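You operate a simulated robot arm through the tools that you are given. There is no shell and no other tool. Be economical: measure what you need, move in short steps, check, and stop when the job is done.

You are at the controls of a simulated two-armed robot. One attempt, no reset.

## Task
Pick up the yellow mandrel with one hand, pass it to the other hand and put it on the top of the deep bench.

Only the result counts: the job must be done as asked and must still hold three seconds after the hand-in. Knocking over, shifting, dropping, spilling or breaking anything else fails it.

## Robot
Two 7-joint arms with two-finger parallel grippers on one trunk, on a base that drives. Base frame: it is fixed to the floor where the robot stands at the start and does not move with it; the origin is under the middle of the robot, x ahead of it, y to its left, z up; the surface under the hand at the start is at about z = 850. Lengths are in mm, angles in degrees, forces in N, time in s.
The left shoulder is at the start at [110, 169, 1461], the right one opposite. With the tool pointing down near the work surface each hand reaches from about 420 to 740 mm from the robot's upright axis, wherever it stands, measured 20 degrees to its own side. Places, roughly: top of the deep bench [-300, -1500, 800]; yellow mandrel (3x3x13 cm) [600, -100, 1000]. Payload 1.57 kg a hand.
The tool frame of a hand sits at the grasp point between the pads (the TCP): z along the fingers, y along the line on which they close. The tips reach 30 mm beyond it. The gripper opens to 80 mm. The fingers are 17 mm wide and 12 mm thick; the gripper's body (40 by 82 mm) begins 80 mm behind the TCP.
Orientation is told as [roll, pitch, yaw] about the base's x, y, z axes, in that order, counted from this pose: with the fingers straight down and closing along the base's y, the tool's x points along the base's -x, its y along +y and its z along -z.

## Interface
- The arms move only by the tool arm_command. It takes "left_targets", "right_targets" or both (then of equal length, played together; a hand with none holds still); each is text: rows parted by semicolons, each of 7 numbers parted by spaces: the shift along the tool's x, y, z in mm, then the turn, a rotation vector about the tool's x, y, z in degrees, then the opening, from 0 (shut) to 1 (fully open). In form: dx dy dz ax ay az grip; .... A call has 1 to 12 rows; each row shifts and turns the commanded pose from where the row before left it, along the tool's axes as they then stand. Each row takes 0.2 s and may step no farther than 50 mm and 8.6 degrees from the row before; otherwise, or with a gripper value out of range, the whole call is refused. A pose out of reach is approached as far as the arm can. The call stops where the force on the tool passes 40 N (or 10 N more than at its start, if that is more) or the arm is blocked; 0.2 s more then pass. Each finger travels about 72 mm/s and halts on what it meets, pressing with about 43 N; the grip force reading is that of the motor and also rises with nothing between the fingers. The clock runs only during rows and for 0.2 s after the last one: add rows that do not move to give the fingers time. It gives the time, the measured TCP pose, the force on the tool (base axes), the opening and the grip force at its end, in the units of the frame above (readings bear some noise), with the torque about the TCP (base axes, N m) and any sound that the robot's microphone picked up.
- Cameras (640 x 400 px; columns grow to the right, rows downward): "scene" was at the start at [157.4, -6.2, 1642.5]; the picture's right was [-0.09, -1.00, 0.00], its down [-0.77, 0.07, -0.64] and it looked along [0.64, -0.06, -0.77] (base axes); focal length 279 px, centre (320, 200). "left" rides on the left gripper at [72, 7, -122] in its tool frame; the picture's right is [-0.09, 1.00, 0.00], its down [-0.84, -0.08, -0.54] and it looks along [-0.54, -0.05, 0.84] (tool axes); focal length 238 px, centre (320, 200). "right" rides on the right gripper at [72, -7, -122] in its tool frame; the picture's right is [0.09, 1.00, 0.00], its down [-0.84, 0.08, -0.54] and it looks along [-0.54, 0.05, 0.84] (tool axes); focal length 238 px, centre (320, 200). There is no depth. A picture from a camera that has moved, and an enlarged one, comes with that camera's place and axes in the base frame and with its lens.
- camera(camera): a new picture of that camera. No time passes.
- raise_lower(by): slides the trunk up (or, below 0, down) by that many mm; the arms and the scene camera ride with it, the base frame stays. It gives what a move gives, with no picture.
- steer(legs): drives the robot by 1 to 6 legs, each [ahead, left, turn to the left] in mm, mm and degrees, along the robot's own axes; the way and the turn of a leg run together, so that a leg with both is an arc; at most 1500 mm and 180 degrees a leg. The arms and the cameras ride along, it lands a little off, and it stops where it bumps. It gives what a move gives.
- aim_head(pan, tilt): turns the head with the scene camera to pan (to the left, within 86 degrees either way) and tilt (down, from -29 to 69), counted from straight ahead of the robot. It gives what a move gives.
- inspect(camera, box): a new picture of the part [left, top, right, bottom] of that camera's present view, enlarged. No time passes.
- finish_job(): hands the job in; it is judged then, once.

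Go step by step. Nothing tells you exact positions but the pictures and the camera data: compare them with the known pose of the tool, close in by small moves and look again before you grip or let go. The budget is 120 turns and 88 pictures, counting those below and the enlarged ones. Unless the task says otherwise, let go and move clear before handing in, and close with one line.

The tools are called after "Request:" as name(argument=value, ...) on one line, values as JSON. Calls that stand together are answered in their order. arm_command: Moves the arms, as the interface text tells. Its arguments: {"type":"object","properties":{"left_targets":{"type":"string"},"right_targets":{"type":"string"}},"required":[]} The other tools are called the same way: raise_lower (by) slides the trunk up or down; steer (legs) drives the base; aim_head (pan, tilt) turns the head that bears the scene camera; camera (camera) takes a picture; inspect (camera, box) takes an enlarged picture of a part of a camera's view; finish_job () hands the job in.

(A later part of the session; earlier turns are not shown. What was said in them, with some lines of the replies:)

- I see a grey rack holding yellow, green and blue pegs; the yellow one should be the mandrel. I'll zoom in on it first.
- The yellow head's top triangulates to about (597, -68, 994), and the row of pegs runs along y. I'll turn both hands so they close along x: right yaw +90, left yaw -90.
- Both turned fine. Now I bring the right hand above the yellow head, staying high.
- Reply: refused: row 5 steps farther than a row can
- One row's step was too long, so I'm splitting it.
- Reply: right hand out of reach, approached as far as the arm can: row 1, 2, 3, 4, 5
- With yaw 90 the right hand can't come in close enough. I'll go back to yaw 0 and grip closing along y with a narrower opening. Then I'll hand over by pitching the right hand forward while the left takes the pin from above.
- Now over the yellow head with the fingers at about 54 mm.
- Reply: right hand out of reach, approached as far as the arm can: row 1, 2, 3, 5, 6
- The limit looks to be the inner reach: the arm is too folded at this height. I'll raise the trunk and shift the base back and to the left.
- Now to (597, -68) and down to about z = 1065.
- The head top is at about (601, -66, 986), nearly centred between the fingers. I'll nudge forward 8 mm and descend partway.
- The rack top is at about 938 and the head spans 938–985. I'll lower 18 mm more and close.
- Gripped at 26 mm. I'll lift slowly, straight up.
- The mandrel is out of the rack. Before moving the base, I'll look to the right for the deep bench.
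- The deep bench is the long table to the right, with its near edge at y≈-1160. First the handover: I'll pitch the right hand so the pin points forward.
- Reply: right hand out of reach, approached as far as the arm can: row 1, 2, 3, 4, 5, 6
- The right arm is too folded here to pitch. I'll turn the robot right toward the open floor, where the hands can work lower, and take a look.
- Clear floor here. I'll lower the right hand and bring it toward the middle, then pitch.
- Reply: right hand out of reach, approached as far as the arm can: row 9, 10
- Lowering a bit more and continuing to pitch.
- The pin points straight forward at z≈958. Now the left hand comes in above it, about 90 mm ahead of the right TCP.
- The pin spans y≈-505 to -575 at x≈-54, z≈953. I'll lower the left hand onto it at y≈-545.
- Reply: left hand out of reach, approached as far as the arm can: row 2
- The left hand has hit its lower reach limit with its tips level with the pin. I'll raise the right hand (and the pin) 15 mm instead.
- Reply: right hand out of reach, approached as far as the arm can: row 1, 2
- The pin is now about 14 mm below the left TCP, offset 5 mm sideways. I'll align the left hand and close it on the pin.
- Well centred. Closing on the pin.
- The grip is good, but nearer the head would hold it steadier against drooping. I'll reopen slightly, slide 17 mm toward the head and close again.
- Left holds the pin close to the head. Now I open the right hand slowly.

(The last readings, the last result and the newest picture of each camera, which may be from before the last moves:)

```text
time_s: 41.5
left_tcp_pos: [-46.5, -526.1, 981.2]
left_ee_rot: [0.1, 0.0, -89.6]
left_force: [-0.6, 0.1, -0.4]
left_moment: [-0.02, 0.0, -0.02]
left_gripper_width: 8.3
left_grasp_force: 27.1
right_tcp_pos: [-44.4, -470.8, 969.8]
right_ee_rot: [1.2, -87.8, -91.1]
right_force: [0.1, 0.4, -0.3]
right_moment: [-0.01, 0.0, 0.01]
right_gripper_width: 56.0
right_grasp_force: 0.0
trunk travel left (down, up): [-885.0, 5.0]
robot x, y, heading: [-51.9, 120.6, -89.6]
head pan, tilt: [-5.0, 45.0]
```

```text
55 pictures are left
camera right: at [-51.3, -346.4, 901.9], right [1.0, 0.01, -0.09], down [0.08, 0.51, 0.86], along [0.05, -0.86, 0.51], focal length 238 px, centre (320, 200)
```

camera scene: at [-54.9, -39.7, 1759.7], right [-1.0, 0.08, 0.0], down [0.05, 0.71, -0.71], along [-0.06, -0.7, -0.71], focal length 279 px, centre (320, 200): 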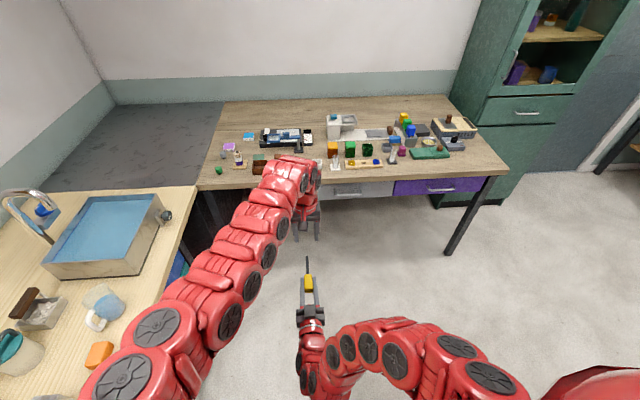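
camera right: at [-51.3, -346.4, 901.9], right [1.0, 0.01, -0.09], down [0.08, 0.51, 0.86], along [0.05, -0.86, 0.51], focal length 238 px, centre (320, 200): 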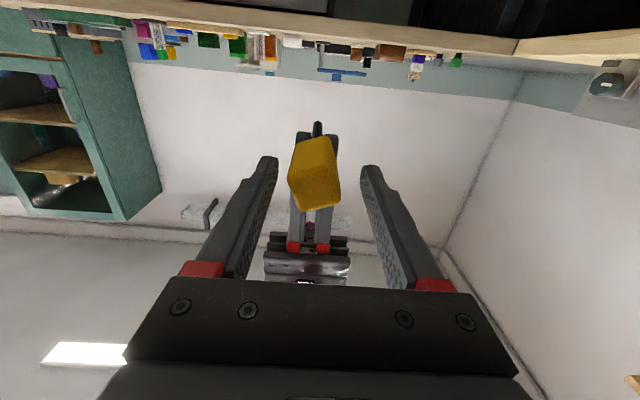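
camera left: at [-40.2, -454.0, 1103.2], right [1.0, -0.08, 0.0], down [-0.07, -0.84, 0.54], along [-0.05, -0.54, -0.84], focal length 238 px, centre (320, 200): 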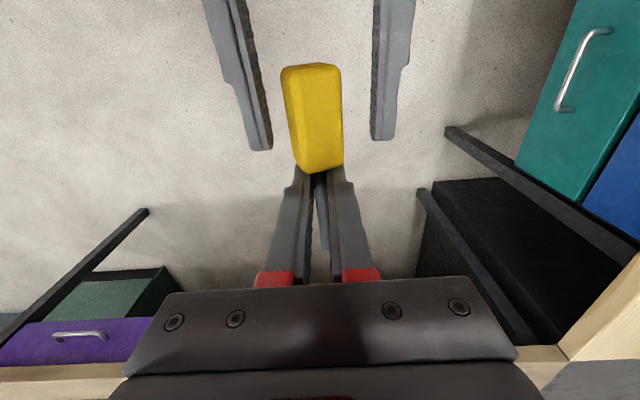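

The left hand alone holds the mandrel. I'll drop the right hand out from under it, then out to its side.

Request:
arm_command(right_targets="20 0 0 0 0 0 0.7;30 0 0 0 0 0 0.7;40 0 0 0 0 0 0.7;40 0 0 0 0 0 0.7;0 -45 0 0 0 0 0.7;0 -45 0 0 0 0 0.7;0 -45 0 0 0 0 0.7;0 -45 0 0 0 0 0.7;0 0 0 0 8 0 0.7;0 0 0 0 8 0 0.7;0 0 0 0 8 0 0.7")

Request:
camera(camera="scene")

Request:
camera(camera="left")

```text
time_s: 43.9
left_tcp_pos: [-42.7, -527.9, 981.0]
left_ee_rot: [-0.1, 0.1, -89.4]
left_force: [0.5, -0.7, -0.2]
left_moment: [0.02, 0.02, 0.0]
left_gripper_width: 8.4
left_grasp_force: 26.9
right_tcp_pos: [-147.9, -470.4, 879.0]
right_ee_rot: [0.2, -63.7, -89.8]
right_force: [1.1, -1.0, 0.6]
right_moment: [0.12, -0.03, 0.02]
right_gripper_width: 56.3
right_grasp_force: 0.0
right hand out of reach, approached as far as the arm can: row 3, 4, 6, 7, 8
trunk travel left (down, up): [-885.0, 5.0]
robot x, y, heading: [-51.2, 120.2, -89.1]
head pan, tilt: [-5.0, 45.0]
```

```text
54 pictures are left
camera scene: at [-50.7, -42.8, 1759.7], right [-1.0, 0.08, 0.0], down [0.05, 0.71, -0.71], along [-0.06, -0.7, -0.71], focal length 279 px, centre (320, 200)
```

scene: 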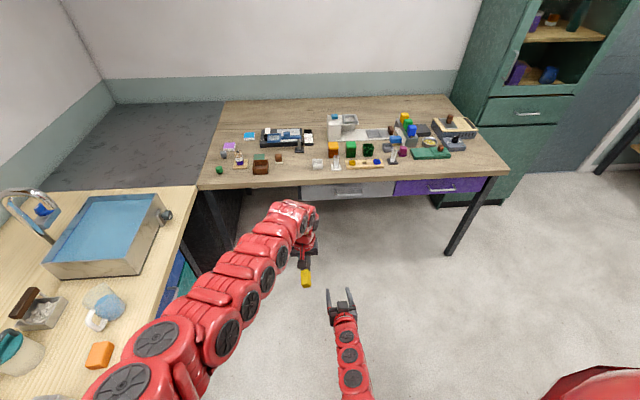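

```text
53 pictures are left
camera left: at [-36.2, -456.2, 1102.6], right [1.0, -0.08, 0.0], down [-0.07, -0.84, 0.54], along [-0.05, -0.54, -0.84], focal length 238 px, centre (320, 200)
```

left: 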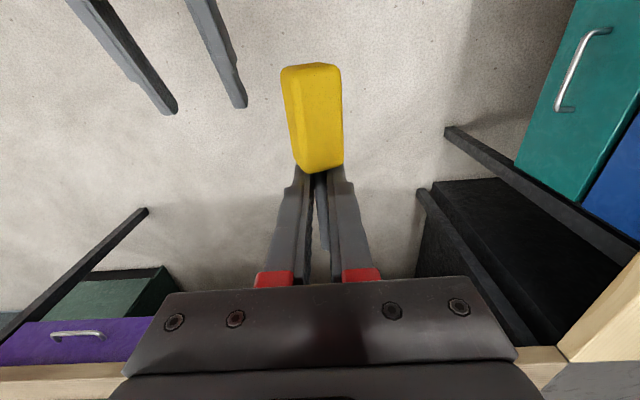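

Handover done. Now I'll zoom in on the bench to find a free spot.

Request:
inspect(camera="scene", box=[190, 85, 350, 200])

Request:
inspect(camera="scene", box=[350, 85, 520, 200])

```text
3.48 times, centred on (270, 142) of scene
camera zoom: at [-50.7, -42.8, 1759.7], right [-1.0, 0.08, 0.0], down [0.05, 0.71, -0.71], along [-0.06, -0.7, -0.71], focal length 972 px, centre (494, 400)
```

zoom: 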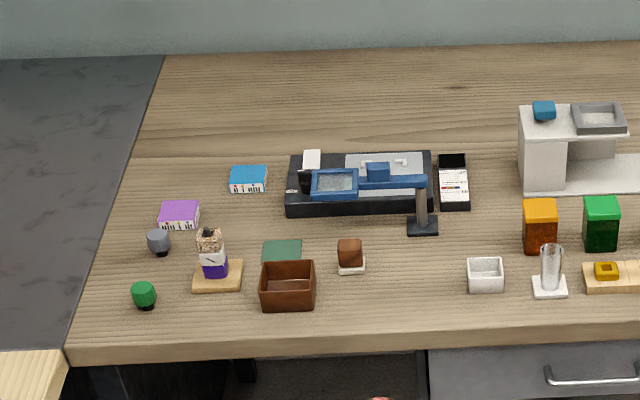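

```text
3.48 times, centred on (435, 142) of scene
camera zoom: at [-50.7, -42.8, 1759.7], right [-1.0, 0.08, 0.0], down [0.05, 0.71, -0.71], along [-0.06, -0.7, -0.71], focal length 972 px, centre (-80, 400)
```

zoom: 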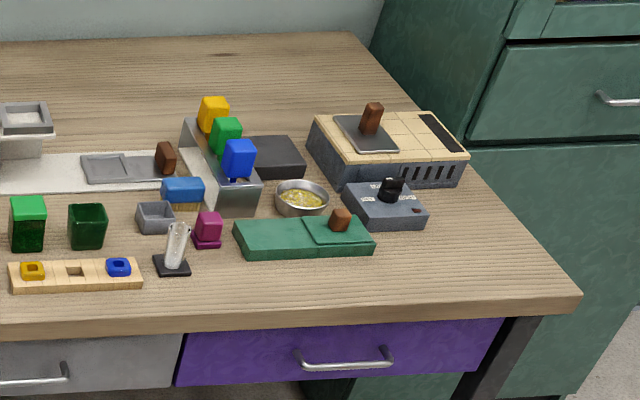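

There's a clear gap at about (-32, -1254) on the bench between the brown and white boxes. First I stow the right hand: unpitch it and move it to the right.

Request:
arm_command(right_targets="0 -20 0 0 8 0 0.7;0 -20 0 0 8 0 0.7;0 -20 0 0 8 0 0.7;0 -20 0 0 8 0 0.7;0 -20 0 0 8 0 0.7;0 -20 0 0 8 0 0.7;0 -20 0 0 8 0 0.7;0 -20 0 0 7.7 0 0.7;0 0 0 0 0 0 0.7")

```text
time_s: 45.9
left_tcp_pos: [-46.5, -526.6, 980.8]
left_ee_rot: [-0.1, 0.0, -89.5]
left_force: [0.6, 1.0, 0.3]
left_moment: [-0.05, 0.02, -0.02]
left_gripper_width: 8.3
left_grasp_force: 27.6
right_tcp_pos: [-170.4, -466.7, 879.0]
right_ee_rot: [0.0, -55.7, -89.8]
right_force: [-0.8, -0.6, -0.7]
right_moment: [0.02, -0.01, -0.01]
right_gripper_width: 56.1
right_grasp_force: 0.0
right hand out of reach, approached as far as the arm can: row 2, 3, 4, 5, 6, 7, 8
trunk travel left (down, up): [-885.0, 5.0]
robot x, y, heading: [-50.7, 125.4, -89.5]
head pan, tilt: [-5.0, 45.0]
```

Request:
arm_command(right_targets="-33 0 -22 0 0 0 0.7;-33 0 -22 0 0 0 0.7;-33 0 -22 0 0 0 0.7;0 0 0 0 8 0 0.7;0 0 0 0 8 0 0.7;0 0 0 0 8 0 0.7;0 0 0 0 8 0 0.7;0 0 0 0 8 0 0.7;0 0 0 0 8 0 0.7;0 0 0 0 7.7 0 0.7;0 0 0 0 0 0 0.7")

```text
time_s: 48.2
left_tcp_pos: [-47.0, -524.3, 981.5]
left_ee_rot: [0.0, 0.0, -89.5]
left_force: [0.3, -0.9, 0.2]
left_moment: [0.01, -0.02, 0.02]
left_gripper_width: 8.1
left_grasp_force: 27.6
right_tcp_pos: [-171.6, -467.8, 879.4]
right_ee_rot: [-0.1, -55.7, -89.8]
right_force: [0.2, 1.0, 0.1]
right_moment: [0.04, -0.02, -0.03]
right_gripper_width: 56.1
right_grasp_force: 0.1
right hand out of reach, approached as far as the arm can: row 1, 2, 3, 4, 5, 6, 7, 8, 9, 10
trunk travel left (down, up): [-885.0, 5.0]
robot x, y, heading: [-50.3, 117.7, -89.5]
head pan, tilt: [-5.0, 45.0]
```

The right arm is stuck in this corner of its range. I'll try extending forward first.

Request:
arm_command(right_targets="-22 0 33 0 0 0 0.7;-22 0 33 0 0 0 0.7;-22 0 33 0 0 0 0.7;0 0 0 0 8 0 0.7;0 0 0 0 8 0 0.7;0 0 0 0 0 0 0.7")

Request:
camera(camera="scene")

```text
time_s: 49.6
left_tcp_pos: [-45.8, -526.7, 980.9]
left_ee_rot: [0.1, 0.0, -89.5]
left_force: [-0.2, 0.3, 0.6]
left_moment: [0.01, 0.0, -0.02]
left_gripper_width: 8.5
left_grasp_force: 27.6
right_tcp_pos: [-173.8, -477.7, 878.1]
right_ee_rot: [0.0, -55.9, -89.8]
right_force: [0.2, -1.3, -0.3]
right_moment: [-0.05, 0.01, -0.02]
right_gripper_width: 56.0
right_grasp_force: 0.0
right hand out of reach, approached as far as the arm can: row 1, 2, 3, 4, 5
trunk travel left (down, up): [-885.0, 5.0]
robot x, y, heading: [-55.3, 119.0, -89.7]
head pan, tilt: [-5.0, 45.0]
```

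```text
50 pictures are left
camera scene: at [-55.7, -40.0, 1759.7], right [-1.0, 0.08, 0.0], down [0.06, 0.71, -0.71], along [-0.06, -0.7, -0.71], focal length 279 px, centre (320, 200)
```

scene: 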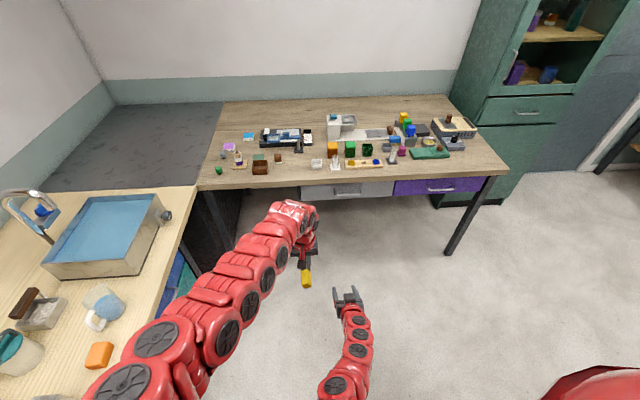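

Request:
arm_command(right_targets="0 22 0 0 -8 0 0.7;0 30 0 0 0 0 0.7;-17 0 36 0 0 0 0.7;-17 0 36 0 0 0 0.7;-17 0 36 0 0 0 0.7;0 0 0 0 0 0 0.7")

```text
time_s: 51.0
left_tcp_pos: [-49.0, -527.6, 980.4]
left_ee_rot: [0.1, 0.2, -89.6]
left_force: [0.1, -0.1, -0.6]
left_moment: [-0.01, 0.05, 0.0]
left_gripper_width: 8.1
left_grasp_force: 26.7
right_tcp_pos: [-128.7, -549.2, 871.5]
right_ee_rot: [-0.2, -62.9, -89.5]
right_force: [-0.1, 0.0, -0.3]
right_moment: [0.02, -0.03, 0.0]
right_gripper_width: 55.9
right_grasp_force: 0.1
right hand out of reach, approached as far as the arm can: row 1, 4, 5
trunk travel left (down, up): [-885.0, 5.0]
robot x, y, heading: [-50.4, 120.1, -89.8]
head pan, tilt: [-5.0, 45.0]
```

Request:
arm_command(right_targets="-36 0 -18 0 0 0 0.7;-36 0 -18 0 0 0 0.7;0 0 0 0 8 0 0.7;0 0 0 0 8 0 0.7;0 0 0 0 8 0 0.7;0 0 0 0 8 0 0.7;0 0 0 0 0 0 0.7")

```text
time_s: 52.6
left_tcp_pos: [-48.0, -525.8, 982.1]
left_ee_rot: [0.0, 0.0, -89.5]
left_force: [0.8, 0.0, -0.4]
left_moment: [-0.02, -0.01, 0.01]
left_gripper_width: 8.5
left_grasp_force: 27.0
right_tcp_pos: [-127.0, -547.8, 953.2]
right_ee_rot: [0.0, -31.7, -89.7]
right_force: [0.3, 0.3, 0.1]
right_moment: [0.02, 0.0, 0.0]
right_gripper_width: 55.9
right_grasp_force: 0.1
right hand out of reach, approached as far as the arm can: row 1
trunk travel left (down, up): [-885.0, 5.0]
robot x, y, heading: [-47.8, 123.4, -89.5]
head pan, tilt: [-5.0, 45.0]
```

Request:
arm_command(right_targets="-21 0 -34 0 0 0 0.7;0 0 0 0 8 0 0.7;0 0 0 0 8 0 0.7;0 0 0 0 8 0 0.7;0 0 0 0 7.7 0 0.7;0 -45 0 0 0 0 0.7;0 -45 0 0 0 0 0.7;0 -45 0 0 0 0 0.7;0 -45 0 0 0 0 0.7;0 0 0 0 0 0 0.7")

```text
time_s: 53.0
left_tcp_pos: [-44.3, -532.4, 986.2]
left_ee_rot: [-0.2, -1.0, -89.2]
left_force: [0.0, 0.9, -1.1]
left_moment: [-0.02, 0.02, 0.02]
left_gripper_width: 8.4
left_grasp_force: 27.5
right_tcp_pos: [-126.8, -543.7, 973.5]
right_ee_rot: [-0.4, -30.4, -89.5]
right_force: [0.4, 0.4, 0.3]
right_moment: [0.0, 0.01, 0.02]
right_gripper_width: 55.9
right_grasp_force: 0.1
trunk travel left (down, up): [-885.0, 5.0]
robot x, y, heading: [-48.3, 121.0, -89.4]
head pan, tilt: [-5.0, 45.0]
stopped in row 1 (left hand): the force on the tool passed its limit at 51 N (the readings are from after the stop); the commanded pose is now the measured one
```

The right gripper brushed the left hand. I'll check the mandrel, then move the right hand sideways only.

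Request:
camera(camera="left")

Request:
arm_command(right_targets="0 -20 0 0 0 0 0.7;0 -40 0 0 0 0 0.7;0 -40 0 0 0 0 0.7;0 0 0 0 0 0 0.7")

```text
49 pictures are left
camera left: at [-39.0, -458.9, 1107.3], right [1.0, -0.08, 0.0], down [-0.06, -0.83, 0.56], along [-0.05, -0.56, -0.83], focal length 238 px, centre (320, 200)
```

left: 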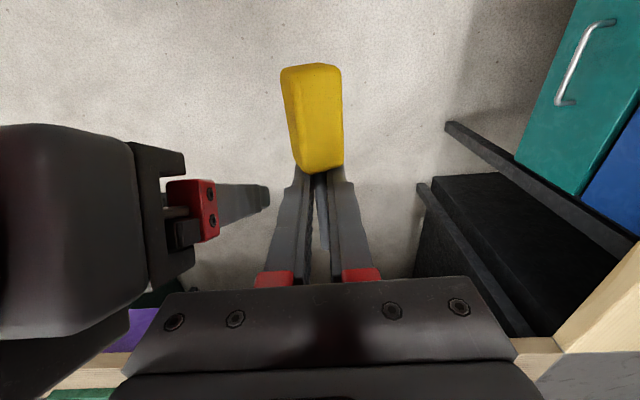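

```text
time_s: 54.0
left_tcp_pos: [-46.5, -532.5, 986.8]
left_ee_rot: [-0.2, -1.0, -89.2]
left_force: [0.3, -0.6, 0.4]
left_moment: [0.01, 0.03, -0.02]
left_gripper_width: 8.3
left_grasp_force: 26.8
right_tcp_pos: [-225.5, -542.9, 974.1]
right_ee_rot: [-0.4, -30.6, -89.2]
right_force: [-0.7, 0.3, 0.4]
right_moment: [0.0, 0.02, -0.01]
right_gripper_width: 55.7
right_grasp_force: 0.1
trunk travel left (down, up): [-885.0, 5.0]
robot x, y, heading: [-49.6, 121.3, -89.7]
head pan, tilt: [-5.0, 45.0]
```

Mandrel unaffected and the right hand is clear. Now I upright, raise and stow it to the right.

Request:
arm_command(right_targets="0 -40 0 0 0 0 0.7;-21 0 -34 0 0 0 0.7;0 0 0 0 8 0 0.7;0 0 0 0 8 0 0.7;0 0 0 0 8 0 0.7;0 0 0 0 6.5 0 0.7;0 -40 0 0 0 0 0.7;0 0 -40 0 0 0 0.7;0 0 -40 0 0 0 0.7;0 0 -40 0 0 0 0.7;0 0 -40 0 0 0 0.7;0 0 0 0 0 0 0.7")

Request:
camera(camera="scene")

```text
time_s: 56.6
left_tcp_pos: [-46.3, -532.6, 985.4]
left_ee_rot: [-0.2, -1.0, -89.3]
left_force: [0.5, -0.6, 0.0]
left_moment: [0.04, 0.04, 0.01]
left_gripper_width: 8.1
left_grasp_force: 27.0
right_tcp_pos: [-305.2, -546.4, 1174.9]
right_ee_rot: [-0.2, 0.0, -89.5]
right_force: [0.4, 0.4, -0.8]
right_moment: [-0.01, -0.02, 0.0]
right_gripper_width: 56.1
right_grasp_force: 0.1
trunk travel left (down, up): [-885.0, 5.0]
robot x, y, heading: [-51.6, 119.3, -89.6]
head pan, tilt: [-5.0, 45.0]
```

```text
48 pictures are left
camera scene: at [-54.8, -40.8, 1759.5], right [-1.0, 0.08, 0.0], down [0.05, 0.71, -0.71], along [-0.06, -0.7, -0.71], focal length 279 px, centre (320, 200)
```

scene: 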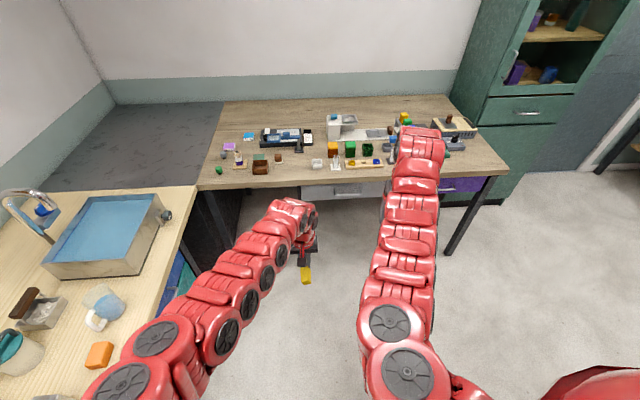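

Right arm stowed. I'll raise it a bit more and drive toward the bench, stopping a little short to look.

Request:
arm_command(right_targets="0 0 -40 0 0 0 0.7;0 0 -20 0 0 0 0.7;0 0 0 0 0 0 0.7")

Request:
steer(legs=[[600, 10, -0.4]])

Request:
camera(camera="left")

Request:
camera(camera="scene")

```text
time_s: 57.5
left_tcp_pos: [-47.1, -531.5, 986.3]
left_ee_rot: [-0.1, -0.9, -89.4]
left_force: [1.2, 0.3, -0.1]
left_moment: [-0.01, 0.03, 0.0]
left_gripper_width: 8.4
left_grasp_force: 27.1
right_tcp_pos: [-306.1, -547.0, 1236.8]
right_ee_rot: [-0.4, -0.1, -89.6]
right_force: [0.5, -0.6, -0.7]
right_moment: [-0.02, -0.01, 0.02]
right_gripper_width: 56.0
right_grasp_force: 0.1
trunk travel left (down, up): [-885.0, 5.0]
robot x, y, heading: [-50.6, 120.5, -89.5]
head pan, tilt: [-5.0, 45.0]
```

```text
time_s: 60.8
left_tcp_pos: [-31.3, -1128.7, 985.6]
left_ee_rot: [-0.2, -1.2, -89.3]
left_force: [-0.2, 0.2, 0.4]
left_moment: [-0.04, -0.02, -0.02]
left_gripper_width: 8.3
left_grasp_force: 27.8
right_tcp_pos: [-290.8, -1142.4, 1234.6]
right_ee_rot: [-0.3, 0.0, -89.6]
right_force: [0.1, 0.3, -0.6]
right_moment: [-0.02, 0.04, -0.03]
right_gripper_width: 56.1
right_grasp_force: 0.0
trunk travel left (down, up): [-885.0, 5.0]
robot x, y, heading: [-34.4, -475.4, -89.5]
head pan, tilt: [-5.0, 45.0]
```

```text
47 pictures are left
camera left: at [-24.5, -1054.7, 1107.5], right [1.0, -0.08, 0.0], down [-0.06, -0.83, 0.56], along [-0.05, -0.56, -0.83], focal length 238 px, centre (320, 200)
```

left: 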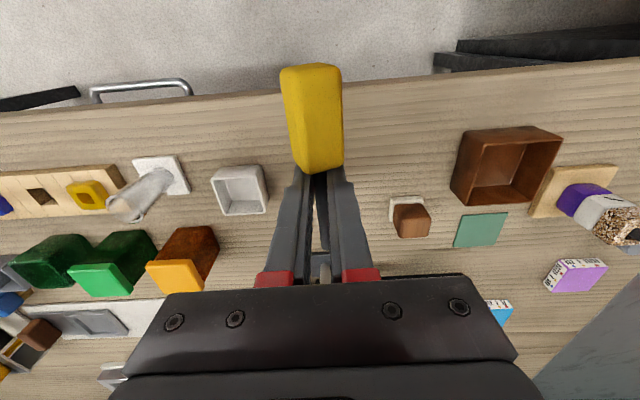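

```text
46 pictures are left
camera scene: at [-40.4, -635.3, 1759.8], right [-1.0, 0.08, 0.0], down [0.06, 0.7, -0.71], along [-0.06, -0.71, -0.71], focal length 279 px, centre (320, 200)
```

scene: 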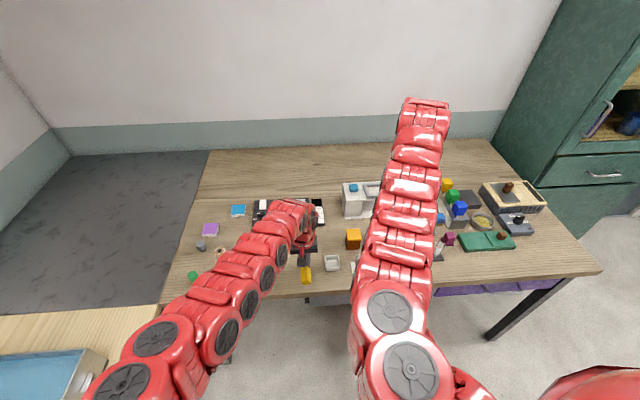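

The gap is centred on x≈-30, free from y≈-1105 to -1390. I'll draw the left hand in 60 mm for reach margin, drive ahead 170 mm, and start lowering the trunk.

Request:
arm_command(left_targets="30 0 0 0 0 0 0;30 0 0 0 0 0 0;0 0 0 0 0 0 0")

Request:
steer(legs=[[170, 0, 0]])

Request:
raise_lower(by=-100)

Request:
camera(camera="left")

Request:
camera(camera="scene")

```text
time_s: 61.6
left_tcp_pos: [-35.0, -1070.2, 985.3]
left_ee_rot: [-0.2, -1.0, -89.1]
left_force: [0.4, -0.1, -0.8]
left_moment: [0.0, -0.02, 0.02]
left_gripper_width: 8.3
left_grasp_force: 27.3
right_tcp_pos: [-292.1, -1146.0, 1233.4]
right_ee_rot: [-0.3, 0.0, -89.7]
right_force: [0.2, -0.1, 1.6]
right_moment: [0.02, 0.01, 0.0]
right_gripper_width: 55.9
right_grasp_force: 0.1
trunk travel left (down, up): [-885.0, 5.0]
robot x, y, heading: [-31.0, -473.9, -89.2]
head pan, tilt: [-5.0, 45.0]
```

```text
time_s: 63.1
left_tcp_pos: [-35.7, -1237.1, 987.6]
left_ee_rot: [-0.2, -1.2, -89.5]
left_force: [0.4, 0.6, -0.4]
left_moment: [-0.05, -0.01, 0.01]
left_gripper_width: 8.1
left_grasp_force: 26.9
right_tcp_pos: [-293.0, -1310.4, 1237.3]
right_ee_rot: [-0.3, -0.3, -89.7]
right_force: [-0.1, -0.1, 0.8]
right_moment: [-0.04, 0.02, 0.01]
right_gripper_width: 56.0
right_grasp_force: 0.1
trunk travel left (down, up): [-885.0, 5.0]
robot x, y, heading: [-33.7, -645.8, -89.8]
head pan, tilt: [-5.0, 45.0]
```

```text
time_s: 64.4
left_tcp_pos: [-34.8, -1238.9, 886.0]
left_ee_rot: [-0.1, -1.0, -89.4]
left_force: [0.2, -0.4, -0.8]
left_moment: [-0.05, -0.01, 0.0]
left_gripper_width: 8.4
left_grasp_force: 27.3
right_tcp_pos: [-292.2, -1312.9, 1134.9]
right_ee_rot: [-0.3, 0.0, -90.0]
right_force: [0.0, -0.1, -0.1]
right_moment: [-0.01, -0.01, 0.01]
right_gripper_width: 56.0
right_grasp_force: 0.2
trunk travel left (down, up): [-785.0, 105.0]
robot x, y, heading: [-33.6, -644.5, -89.6]
head pan, tilt: [-5.0, 45.0]
```

```text
45 pictures are left
camera left: at [-28.7, -1166.1, 1006.6], right [1.0, -0.08, 0.0], down [-0.07, -0.83, 0.56], along [-0.05, -0.56, -0.83], focal length 238 px, centre (320, 200)
```

left: 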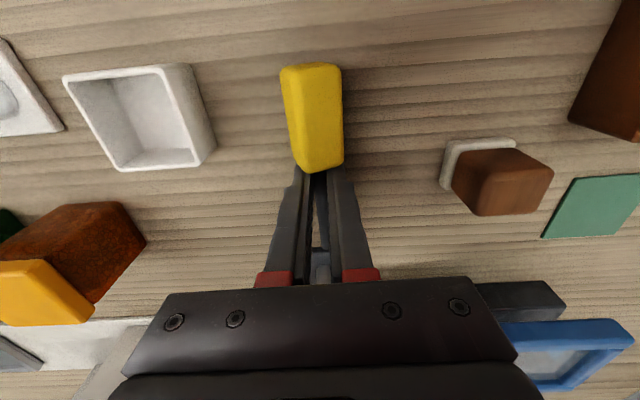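

```text
44 pictures are left
camera scene: at [-39.9, -806.5, 1659.7], right [-1.0, 0.08, 0.0], down [0.06, 0.7, -0.71], along [-0.06, -0.7, -0.71], focal length 279 px, centre (320, 200)
```

scene: 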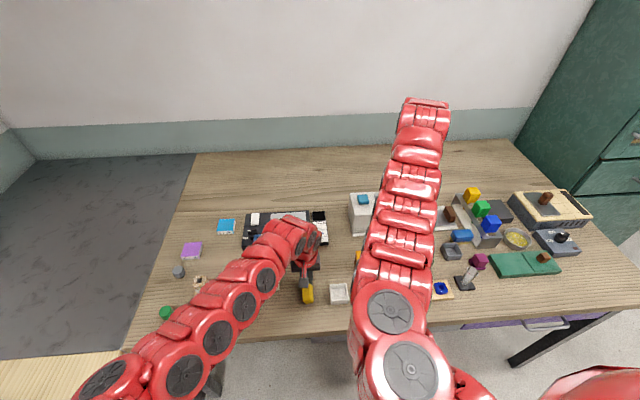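

Position is good and clear around. I'll lower further with the trunk, then approach the surface with the arm in small steps.

Request:
raise_lower(by=-38)

Request:
camera(camera="left")

Request:
inspect(camera="scene", box=[270, 240, 370, 320])

```text
time_s: 64.9
left_tcp_pos: [-37.9, -1239.9, 880.7]
left_ee_rot: [-0.5, -1.4, -89.6]
left_force: [7.1, 15.3, 31.7]
left_moment: [0.72, -0.15, -0.18]
left_gripper_width: 2.2
left_grasp_force: 23.3
right_tcp_pos: [-292.2, -1310.1, 1125.0]
right_ee_rot: [-0.3, -0.1, -89.7]
right_force: [0.0, -0.8, -1.0]
right_moment: [0.02, 0.0, 0.0]
right_gripper_width: 56.0
right_grasp_force: 0.0
trunk travel left (down, up): [-774.0, 116.0]
robot x, y, heading: [-28.5, -648.6, -89.8]
head pan, tilt: [-5.0, 45.0]
stopped: the force on the tool passed its limit at 93 N (the readings are from after the stop); the commanded pose is now the measured one
```

```text
43 pictures are left
camera left: at [-29.8, -1165.2, 1000.5], right [1.0, -0.09, 0.0], down [-0.07, -0.82, 0.56], along [-0.05, -0.56, -0.83], focal length 238 px, centre (320, 200)
```

left: 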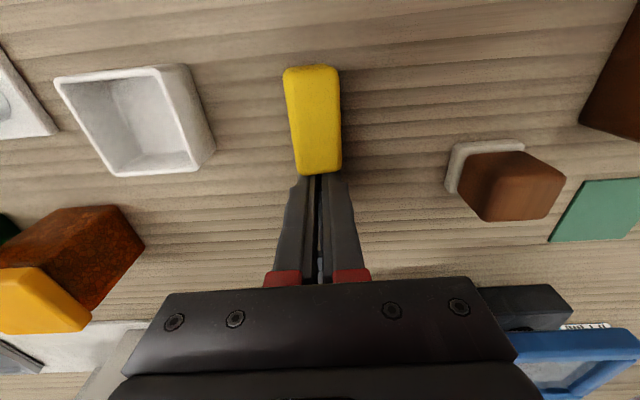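

```text
5.00 times, centred on (320, 280) of scene
camera zoom: at [-39.2, -803.2, 1648.8], right [-1.0, 0.08, 0.0], down [0.06, 0.7, -0.71], along [-0.06, -0.71, -0.71], focal length 1396 px, centre (320, -200)
```

zoom: 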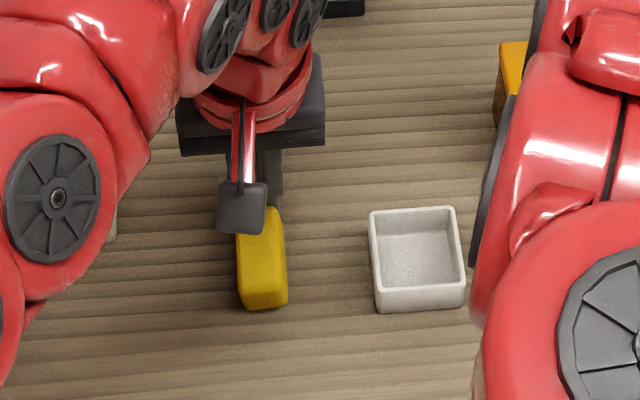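

It touched earlier than expected: the surface is at about z≈850 and the pin has slid from the finger tips, so the mandrel appears to rest on the bench. I'll ease the pressure upward in tiny steps.

Request:
arm_command(left_targets="0 0 -2 0 0 0 0;0 0 0 0 0 0 0")

Request:
inspect(camera="left", box=[240, 50, 400, 290])

```text
time_s: 65.5
left_tcp_pos: [-36.1, -1241.8, 878.9]
left_ee_rot: [-0.3, -1.5, -89.6]
left_force: [-1.2, -0.2, 1.4]
left_moment: [0.13, 0.3, 0.23]
left_gripper_width: 1.7
left_grasp_force: 23.9
right_tcp_pos: [-292.4, -1312.8, 1123.8]
right_ee_rot: [-0.3, -0.1, -89.9]
right_force: [0.9, -0.2, -0.9]
right_moment: [-0.03, 0.0, -0.01]
right_gripper_width: 56.0
right_grasp_force: 0.1
trunk travel left (down, up): [-774.0, 116.0]
robot x, y, heading: [-32.1, -646.5, -89.8]
head pan, tilt: [-5.0, 45.0]
```

```text
1.67 times, centred on (320, 170) of left
camera zoom: at [-29.6, -1167.1, 1000.7], right [1.0, -0.09, 0.0], down [-0.07, -0.82, 0.56], along [-0.05, -0.56, -0.83], focal length 397 px, centre (320, 250)
```

zoom: 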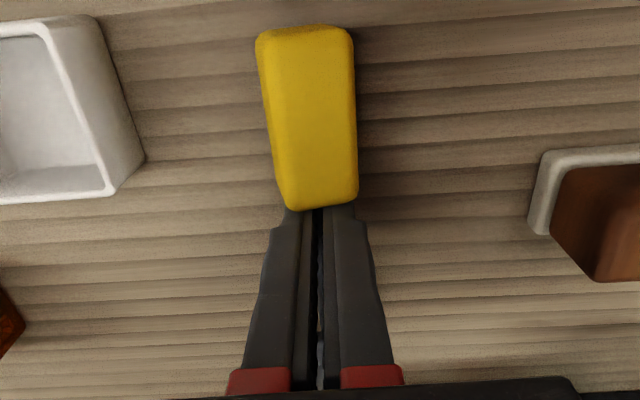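

The load is off. I'll raise a further 6 mm and see whether the mandrel stays put.

Request:
arm_command(left_targets="0 0 -3 0 0 0 0;0 0 -3 0 0 0 0;0 0 0 0 0 0 0")

Request:
inspect(camera="left", box=[240, 50, 400, 290])

Request:
inspect(camera="scene", box=[270, 240, 370, 320])

```text
time_s: 66.3
left_tcp_pos: [-36.6, -1241.6, 886.7]
left_ee_rot: [-0.3, -1.5, -89.7]
left_force: [-0.2, -0.1, -0.4]
left_moment: [-0.02, 0.0, -0.01]
left_gripper_width: 8.3
left_grasp_force: 27.2
right_tcp_pos: [-292.6, -1312.6, 1123.3]
right_ee_rot: [-0.3, -0.1, -89.8]
right_force: [-0.4, 0.4, 0.2]
right_moment: [0.02, 0.0, 0.03]
right_gripper_width: 55.9
right_grasp_force: 0.0
trunk travel left (down, up): [-774.0, 116.0]
robot x, y, heading: [-35.0, -645.8, -89.7]
head pan, tilt: [-5.0, 45.0]
```

```text
1.67 times, centred on (320, 170) of left
camera zoom: at [-29.8, -1167.1, 1006.3], right [1.0, -0.09, 0.0], down [-0.07, -0.82, 0.56], along [-0.05, -0.56, -0.83], focal length 397 px, centre (320, 250)
```

zoom: 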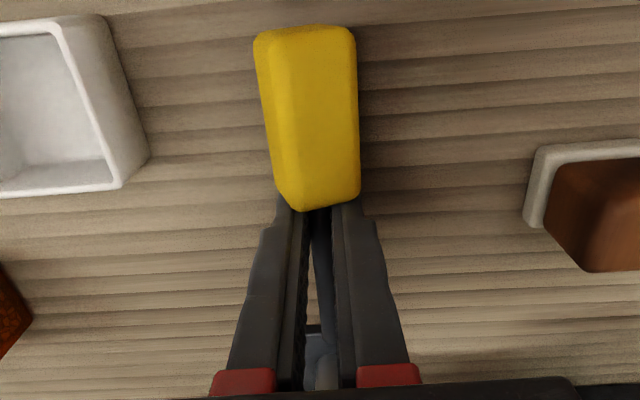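

```text
5.00 times, centred on (320, 280) of scene
camera zoom: at [-40.0, -806.8, 1648.3], right [-1.0, 0.08, 0.0], down [0.06, 0.7, -0.71], along [-0.06, -0.7, -0.71], focal length 1396 px, centre (320, -200)
```

zoom: 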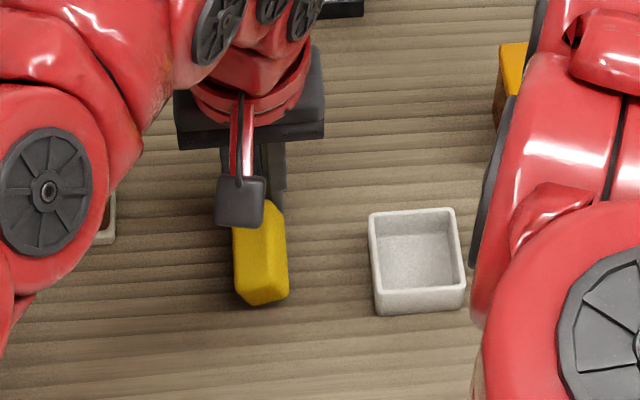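

It's still held (width 8.3, as before). Now I lower gently until light contact.

Request:
arm_command(left_targets="0 0 2 0 0 0 0;0 0 1 0 0 0 0;0 0 0 0 0 0 0")

```text
time_s: 67.1
left_tcp_pos: [-36.7, -1241.6, 884.2]
left_ee_rot: [-0.3, -1.5, -89.6]
left_force: [-0.2, -0.1, -0.4]
left_moment: [0.01, 0.0, 0.03]
left_gripper_width: 8.5
left_grasp_force: 27.1
right_tcp_pos: [-292.7, -1313.0, 1123.1]
right_ee_rot: [-0.3, 0.0, -89.9]
right_force: [-0.2, -1.4, 1.0]
right_moment: [0.01, 0.02, 0.02]
right_gripper_width: 55.8
right_grasp_force: 0.0
trunk travel left (down, up): [-774.0, 116.0]
robot x, y, heading: [-34.9, -647.5, -89.7]
head pan, tilt: [-5.0, 45.0]
```

Request:
arm_command(left_targets="0 0 1 0 0 0 0;0 0 1 0 0 0 0;0 0 0 0 0 0 0")

```text
time_s: 67.9
left_tcp_pos: [-37.2, -1241.7, 882.1]
left_ee_rot: [-0.3, -1.4, -89.6]
left_force: [-0.4, 0.6, -1.0]
left_moment: [0.03, 0.02, 0.01]
left_gripper_width: 8.3
left_grasp_force: 27.8
right_tcp_pos: [-293.9, -1313.5, 1121.8]
right_ee_rot: [-0.4, 0.0, -89.8]
right_force: [0.4, 0.2, -0.1]
right_moment: [0.01, 0.01, 0.0]
right_gripper_width: 55.8
right_grasp_force: 0.2
trunk travel left (down, up): [-774.0, 116.0]
robot x, y, heading: [-31.5, -643.2, -89.9]
head pan, tilt: [-5.0, 45.0]
```

Request:
arm_command(left_targets="0 0 1 0 0 0 0;0 0 1 0 0 0 0;0 0 0 0 0 0 0")

Request:
inspect(camera="scene", box=[270, 240, 370, 320])

```text
time_s: 68.7
left_tcp_pos: [-37.0, -1241.5, 881.6]
left_ee_rot: [-0.3, -1.7, -89.5]
left_force: [-1.5, -5.3, 20.6]
left_moment: [0.41, -0.16, 0.07]
left_gripper_width: 8.4
left_grasp_force: 27.5
right_tcp_pos: [-292.9, -1312.4, 1124.4]
right_ee_rot: [-0.3, -0.1, -89.9]
right_force: [0.0, -0.2, -0.1]
right_moment: [0.0, -0.01, 0.01]
right_gripper_width: 56.1
right_grasp_force: 0.1
trunk travel left (down, up): [-774.0, 116.0]
robot x, y, heading: [-31.9, -648.4, -89.7]
head pan, tilt: [-5.0, 45.0]
```

```text
5.00 times, centred on (320, 280) of scene
camera zoom: at [-40.3, -804.8, 1648.8], right [-1.0, 0.08, 0.0], down [0.06, 0.7, -0.71], along [-0.06, -0.71, -0.71], focal length 1396 px, centre (320, -200)
```

zoom: 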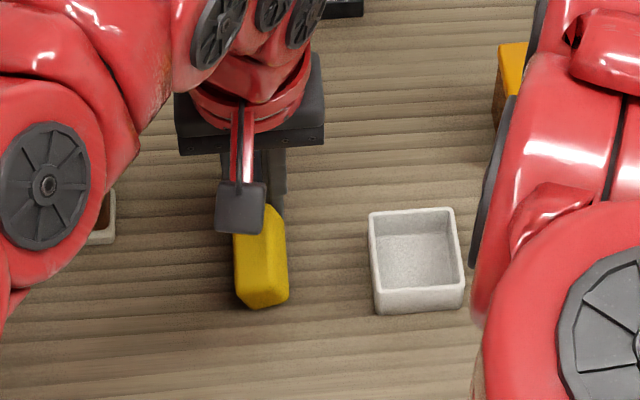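

Light contact with the bench. I'll ease 0.5 mm and open slowly.

Request:
arm_command(left_targets="0 0 -0.6 0 0 0 0;0 0 0 0 0 0 0.13;0 0 0 0 0 0 0.18;0 0 0 0 0 0 0.25;0 0 0 0 0 0 0.35;0 0 0 0 0 0 0.45;0 0 0 0 0 0 0.45")

Request:
camera(camera="left")

```text
time_s: 70.3
left_tcp_pos: [-37.2, -1239.8, 880.9]
left_ee_rot: [-0.2, -1.5, -89.6]
left_force: [-2.3, 3.1, 9.1]
left_moment: [0.16, -0.13, 0.17]
left_gripper_width: 34.2
left_grasp_force: 0.1
right_tcp_pos: [-293.8, -1311.7, 1123.6]
right_ee_rot: [-0.3, -0.2, -89.9]
right_force: [-1.0, 0.0, -0.7]
right_moment: [-0.01, 0.02, 0.0]
right_gripper_width: 56.1
right_grasp_force: 0.1
trunk travel left (down, up): [-774.0, 116.0]
robot x, y, heading: [-36.7, -648.1, -89.8]
head pan, tilt: [-5.0, 45.0]
```

```text
37 pictures are left
camera left: at [-29.8, -1165.7, 1000.6], right [1.0, -0.09, 0.0], down [-0.07, -0.82, 0.56], along [-0.05, -0.56, -0.83], focal length 238 px, centre (320, 200)
```

left: 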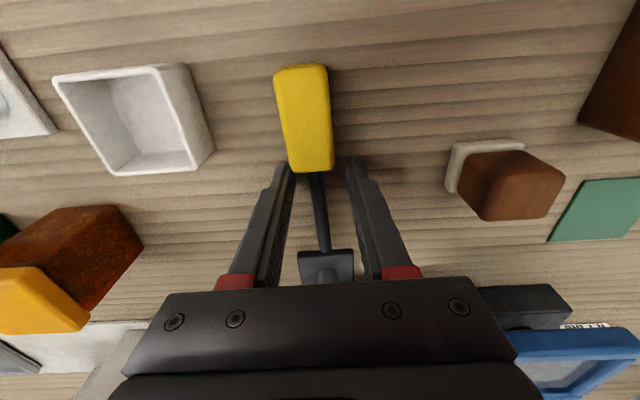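

Released, but the pin's end looks very close to the magnifier's foot. Zooming in.

Request:
inspect(camera="left", box=[270, 150, 380, 285])

```text
2.96 times, centred on (325, 218) of left
camera zoom: at [-29.8, -1165.7, 1000.6], right [1.0, -0.09, 0.0], down [-0.07, -0.82, 0.56], along [-0.05, -0.56, -0.83], focal length 706 px, centre (305, 148)
```

zoom: 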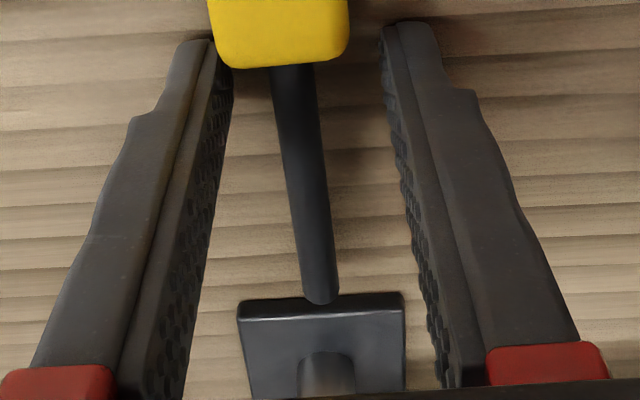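

The pin tip is right beside the magnifier's foot, which hasn't moved. I'll regrip gently, lift a little, bring the mandrel 30 mm toward me and set it down again.

Request:
arm_command(left_targets="0 0 -1 0 0 0 0.45;0 0 0 0 0 0 0.35;0 0 0 0 0 0 0.25;0 0 0 0 0 0 0.18;0 0 0 0 0 0 0.12;0 0 0 0 0 0 0.05;0 0 0 0 0 0 0;0 0 0 0 0 0 0;0 0 0 0 0 0 0")

Request:
inspect(camera="left", box=[260, 50, 390, 285])

```text
time_s: 72.3
left_tcp_pos: [-37.8, -1242.1, 880.4]
left_ee_rot: [-0.3, -1.4, -89.6]
left_force: [1.5, -2.0, 2.5]
left_moment: [0.13, -0.36, -0.22]
left_gripper_width: 0.2
left_grasp_force: 22.3
right_tcp_pos: [-292.4, -1313.0, 1123.3]
right_ee_rot: [-0.3, -0.1, -89.8]
right_force: [-0.4, -0.4, -0.3]
right_moment: [0.0, 0.02, 0.02]
right_gripper_width: 56.2
right_grasp_force: 0.2
trunk travel left (down, up): [-774.0, 116.0]
robot x, y, heading: [-34.3, -645.3, -89.9]
head pan, tilt: [-5.0, 45.0]
```

```text
1.70 times, centred on (325, 168) of left
camera zoom: at [-29.6, -1167.1, 1001.2], right [1.0, -0.09, 0.0], down [-0.07, -0.82, 0.56], along [-0.05, -0.56, -0.83], focal length 406 px, centre (312, 255)
```

zoom: 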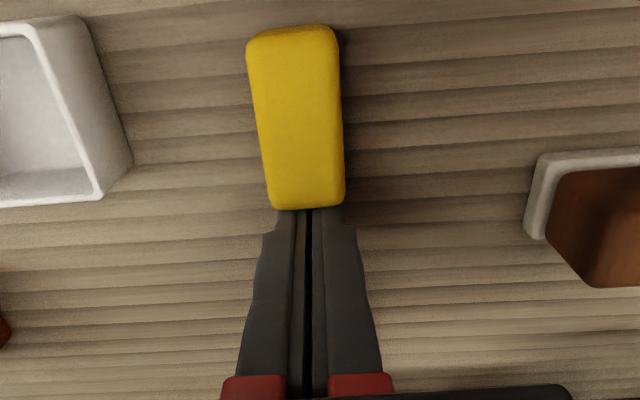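

The fingers closed fully, so the pin lies below the tips and the mandrel is down on the bench. I'll open, lift the hand away and look again.

Request:
arm_command(left_targets="0 0 -1 0 0 0 0;0 0 0 0 0 0 0.15;0 0 0 0 0 0 0.3;0 0 0 0 0 0 0.45;0 0 0 0 0 0 0.45;0 0 -20 0 0 0 0.45;0 0 -30 0 0 0 0.45;0 0 -30 0 0 0 0.45;0 0 0 0 0 0 0.45")

Request:
camera(camera="left")

Request:
inspect(camera="scene", box=[270, 220, 370, 320])

```text
time_s: 74.3
left_tcp_pos: [-38.4, -1244.9, 960.2]
left_ee_rot: [-0.2, -1.2, -89.5]
left_force: [-0.3, 0.7, 1.0]
left_moment: [0.01, 0.02, 0.01]
left_gripper_width: 36.2
left_grasp_force: 0.0
left hand out of reach, approached as far as the arm can: row 8
right_tcp_pos: [-292.6, -1313.4, 1124.1]
right_ee_rot: [-0.3, 0.1, -89.8]
right_force: [0.4, 0.7, 1.2]
right_moment: [-0.02, 0.0, -0.01]
right_gripper_width: 56.4
right_grasp_force: 0.0
trunk travel left (down, up): [-774.0, 116.0]
robot x, y, heading: [-34.1, -644.3, -89.9]
head pan, tilt: [-5.0, 45.0]
```

```text
34 pictures are left
camera left: at [-30.9, -1171.4, 1080.9], right [1.0, -0.09, 0.0], down [-0.07, -0.83, 0.56], along [-0.05, -0.56, -0.83], focal length 238 px, centre (320, 200)
```

left: 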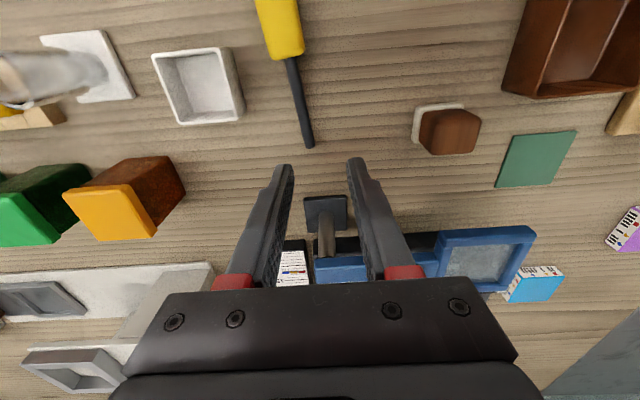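

```text
4.00 times, centred on (320, 270) of scene
camera zoom: at [-39.9, -806.9, 1648.3], right [-1.0, 0.08, 0.0], down [0.06, 0.7, -0.71], along [-0.06, -0.7, -0.71], focal length 1117 px, centre (320, -80)
```

zoom: 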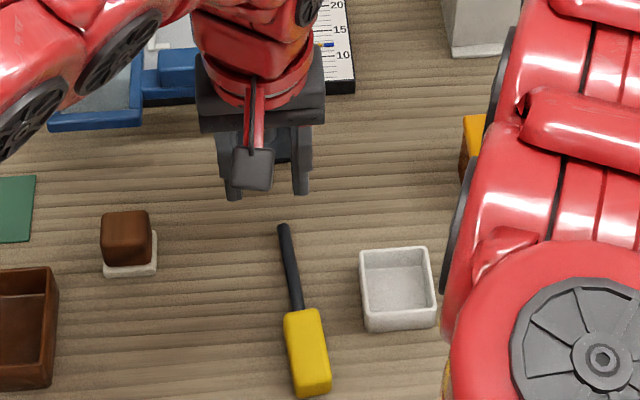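

The mandrel lies flat on the bench, well clear of the magnifier and its neighbours. A last check of its distance from the edge.

Request:
camera(camera="scene")

```text
32 pictures are left
camera scene: at [-39.9, -806.9, 1648.3], right [-1.0, 0.08, 0.0], down [0.06, 0.7, -0.71], along [-0.06, -0.7, -0.71], focal length 279 px, centre (320, 200)
```

scene: 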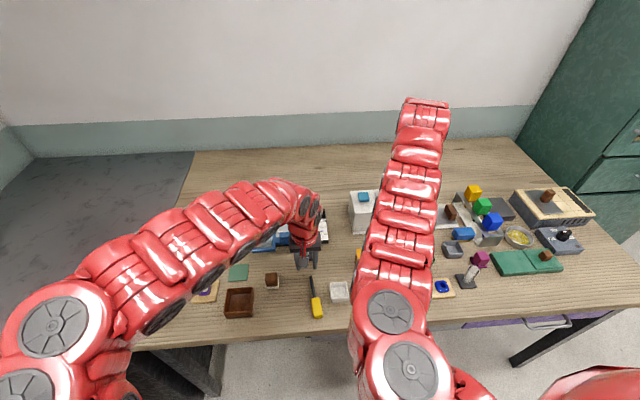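

The mandrel is lying flat inside the bench edge, nothing else has moved, and both hands are clear. Handing in.

Request:
finish_job()

```text
The job is handed in.
```

I picked up the yellow mandrel with the right hand, passed it to the left, and laid it flat on top of the deep bench. The left hand pressed the mandrel onto the bench harder than intended (93 N), but nothing else had moved in the last picture.
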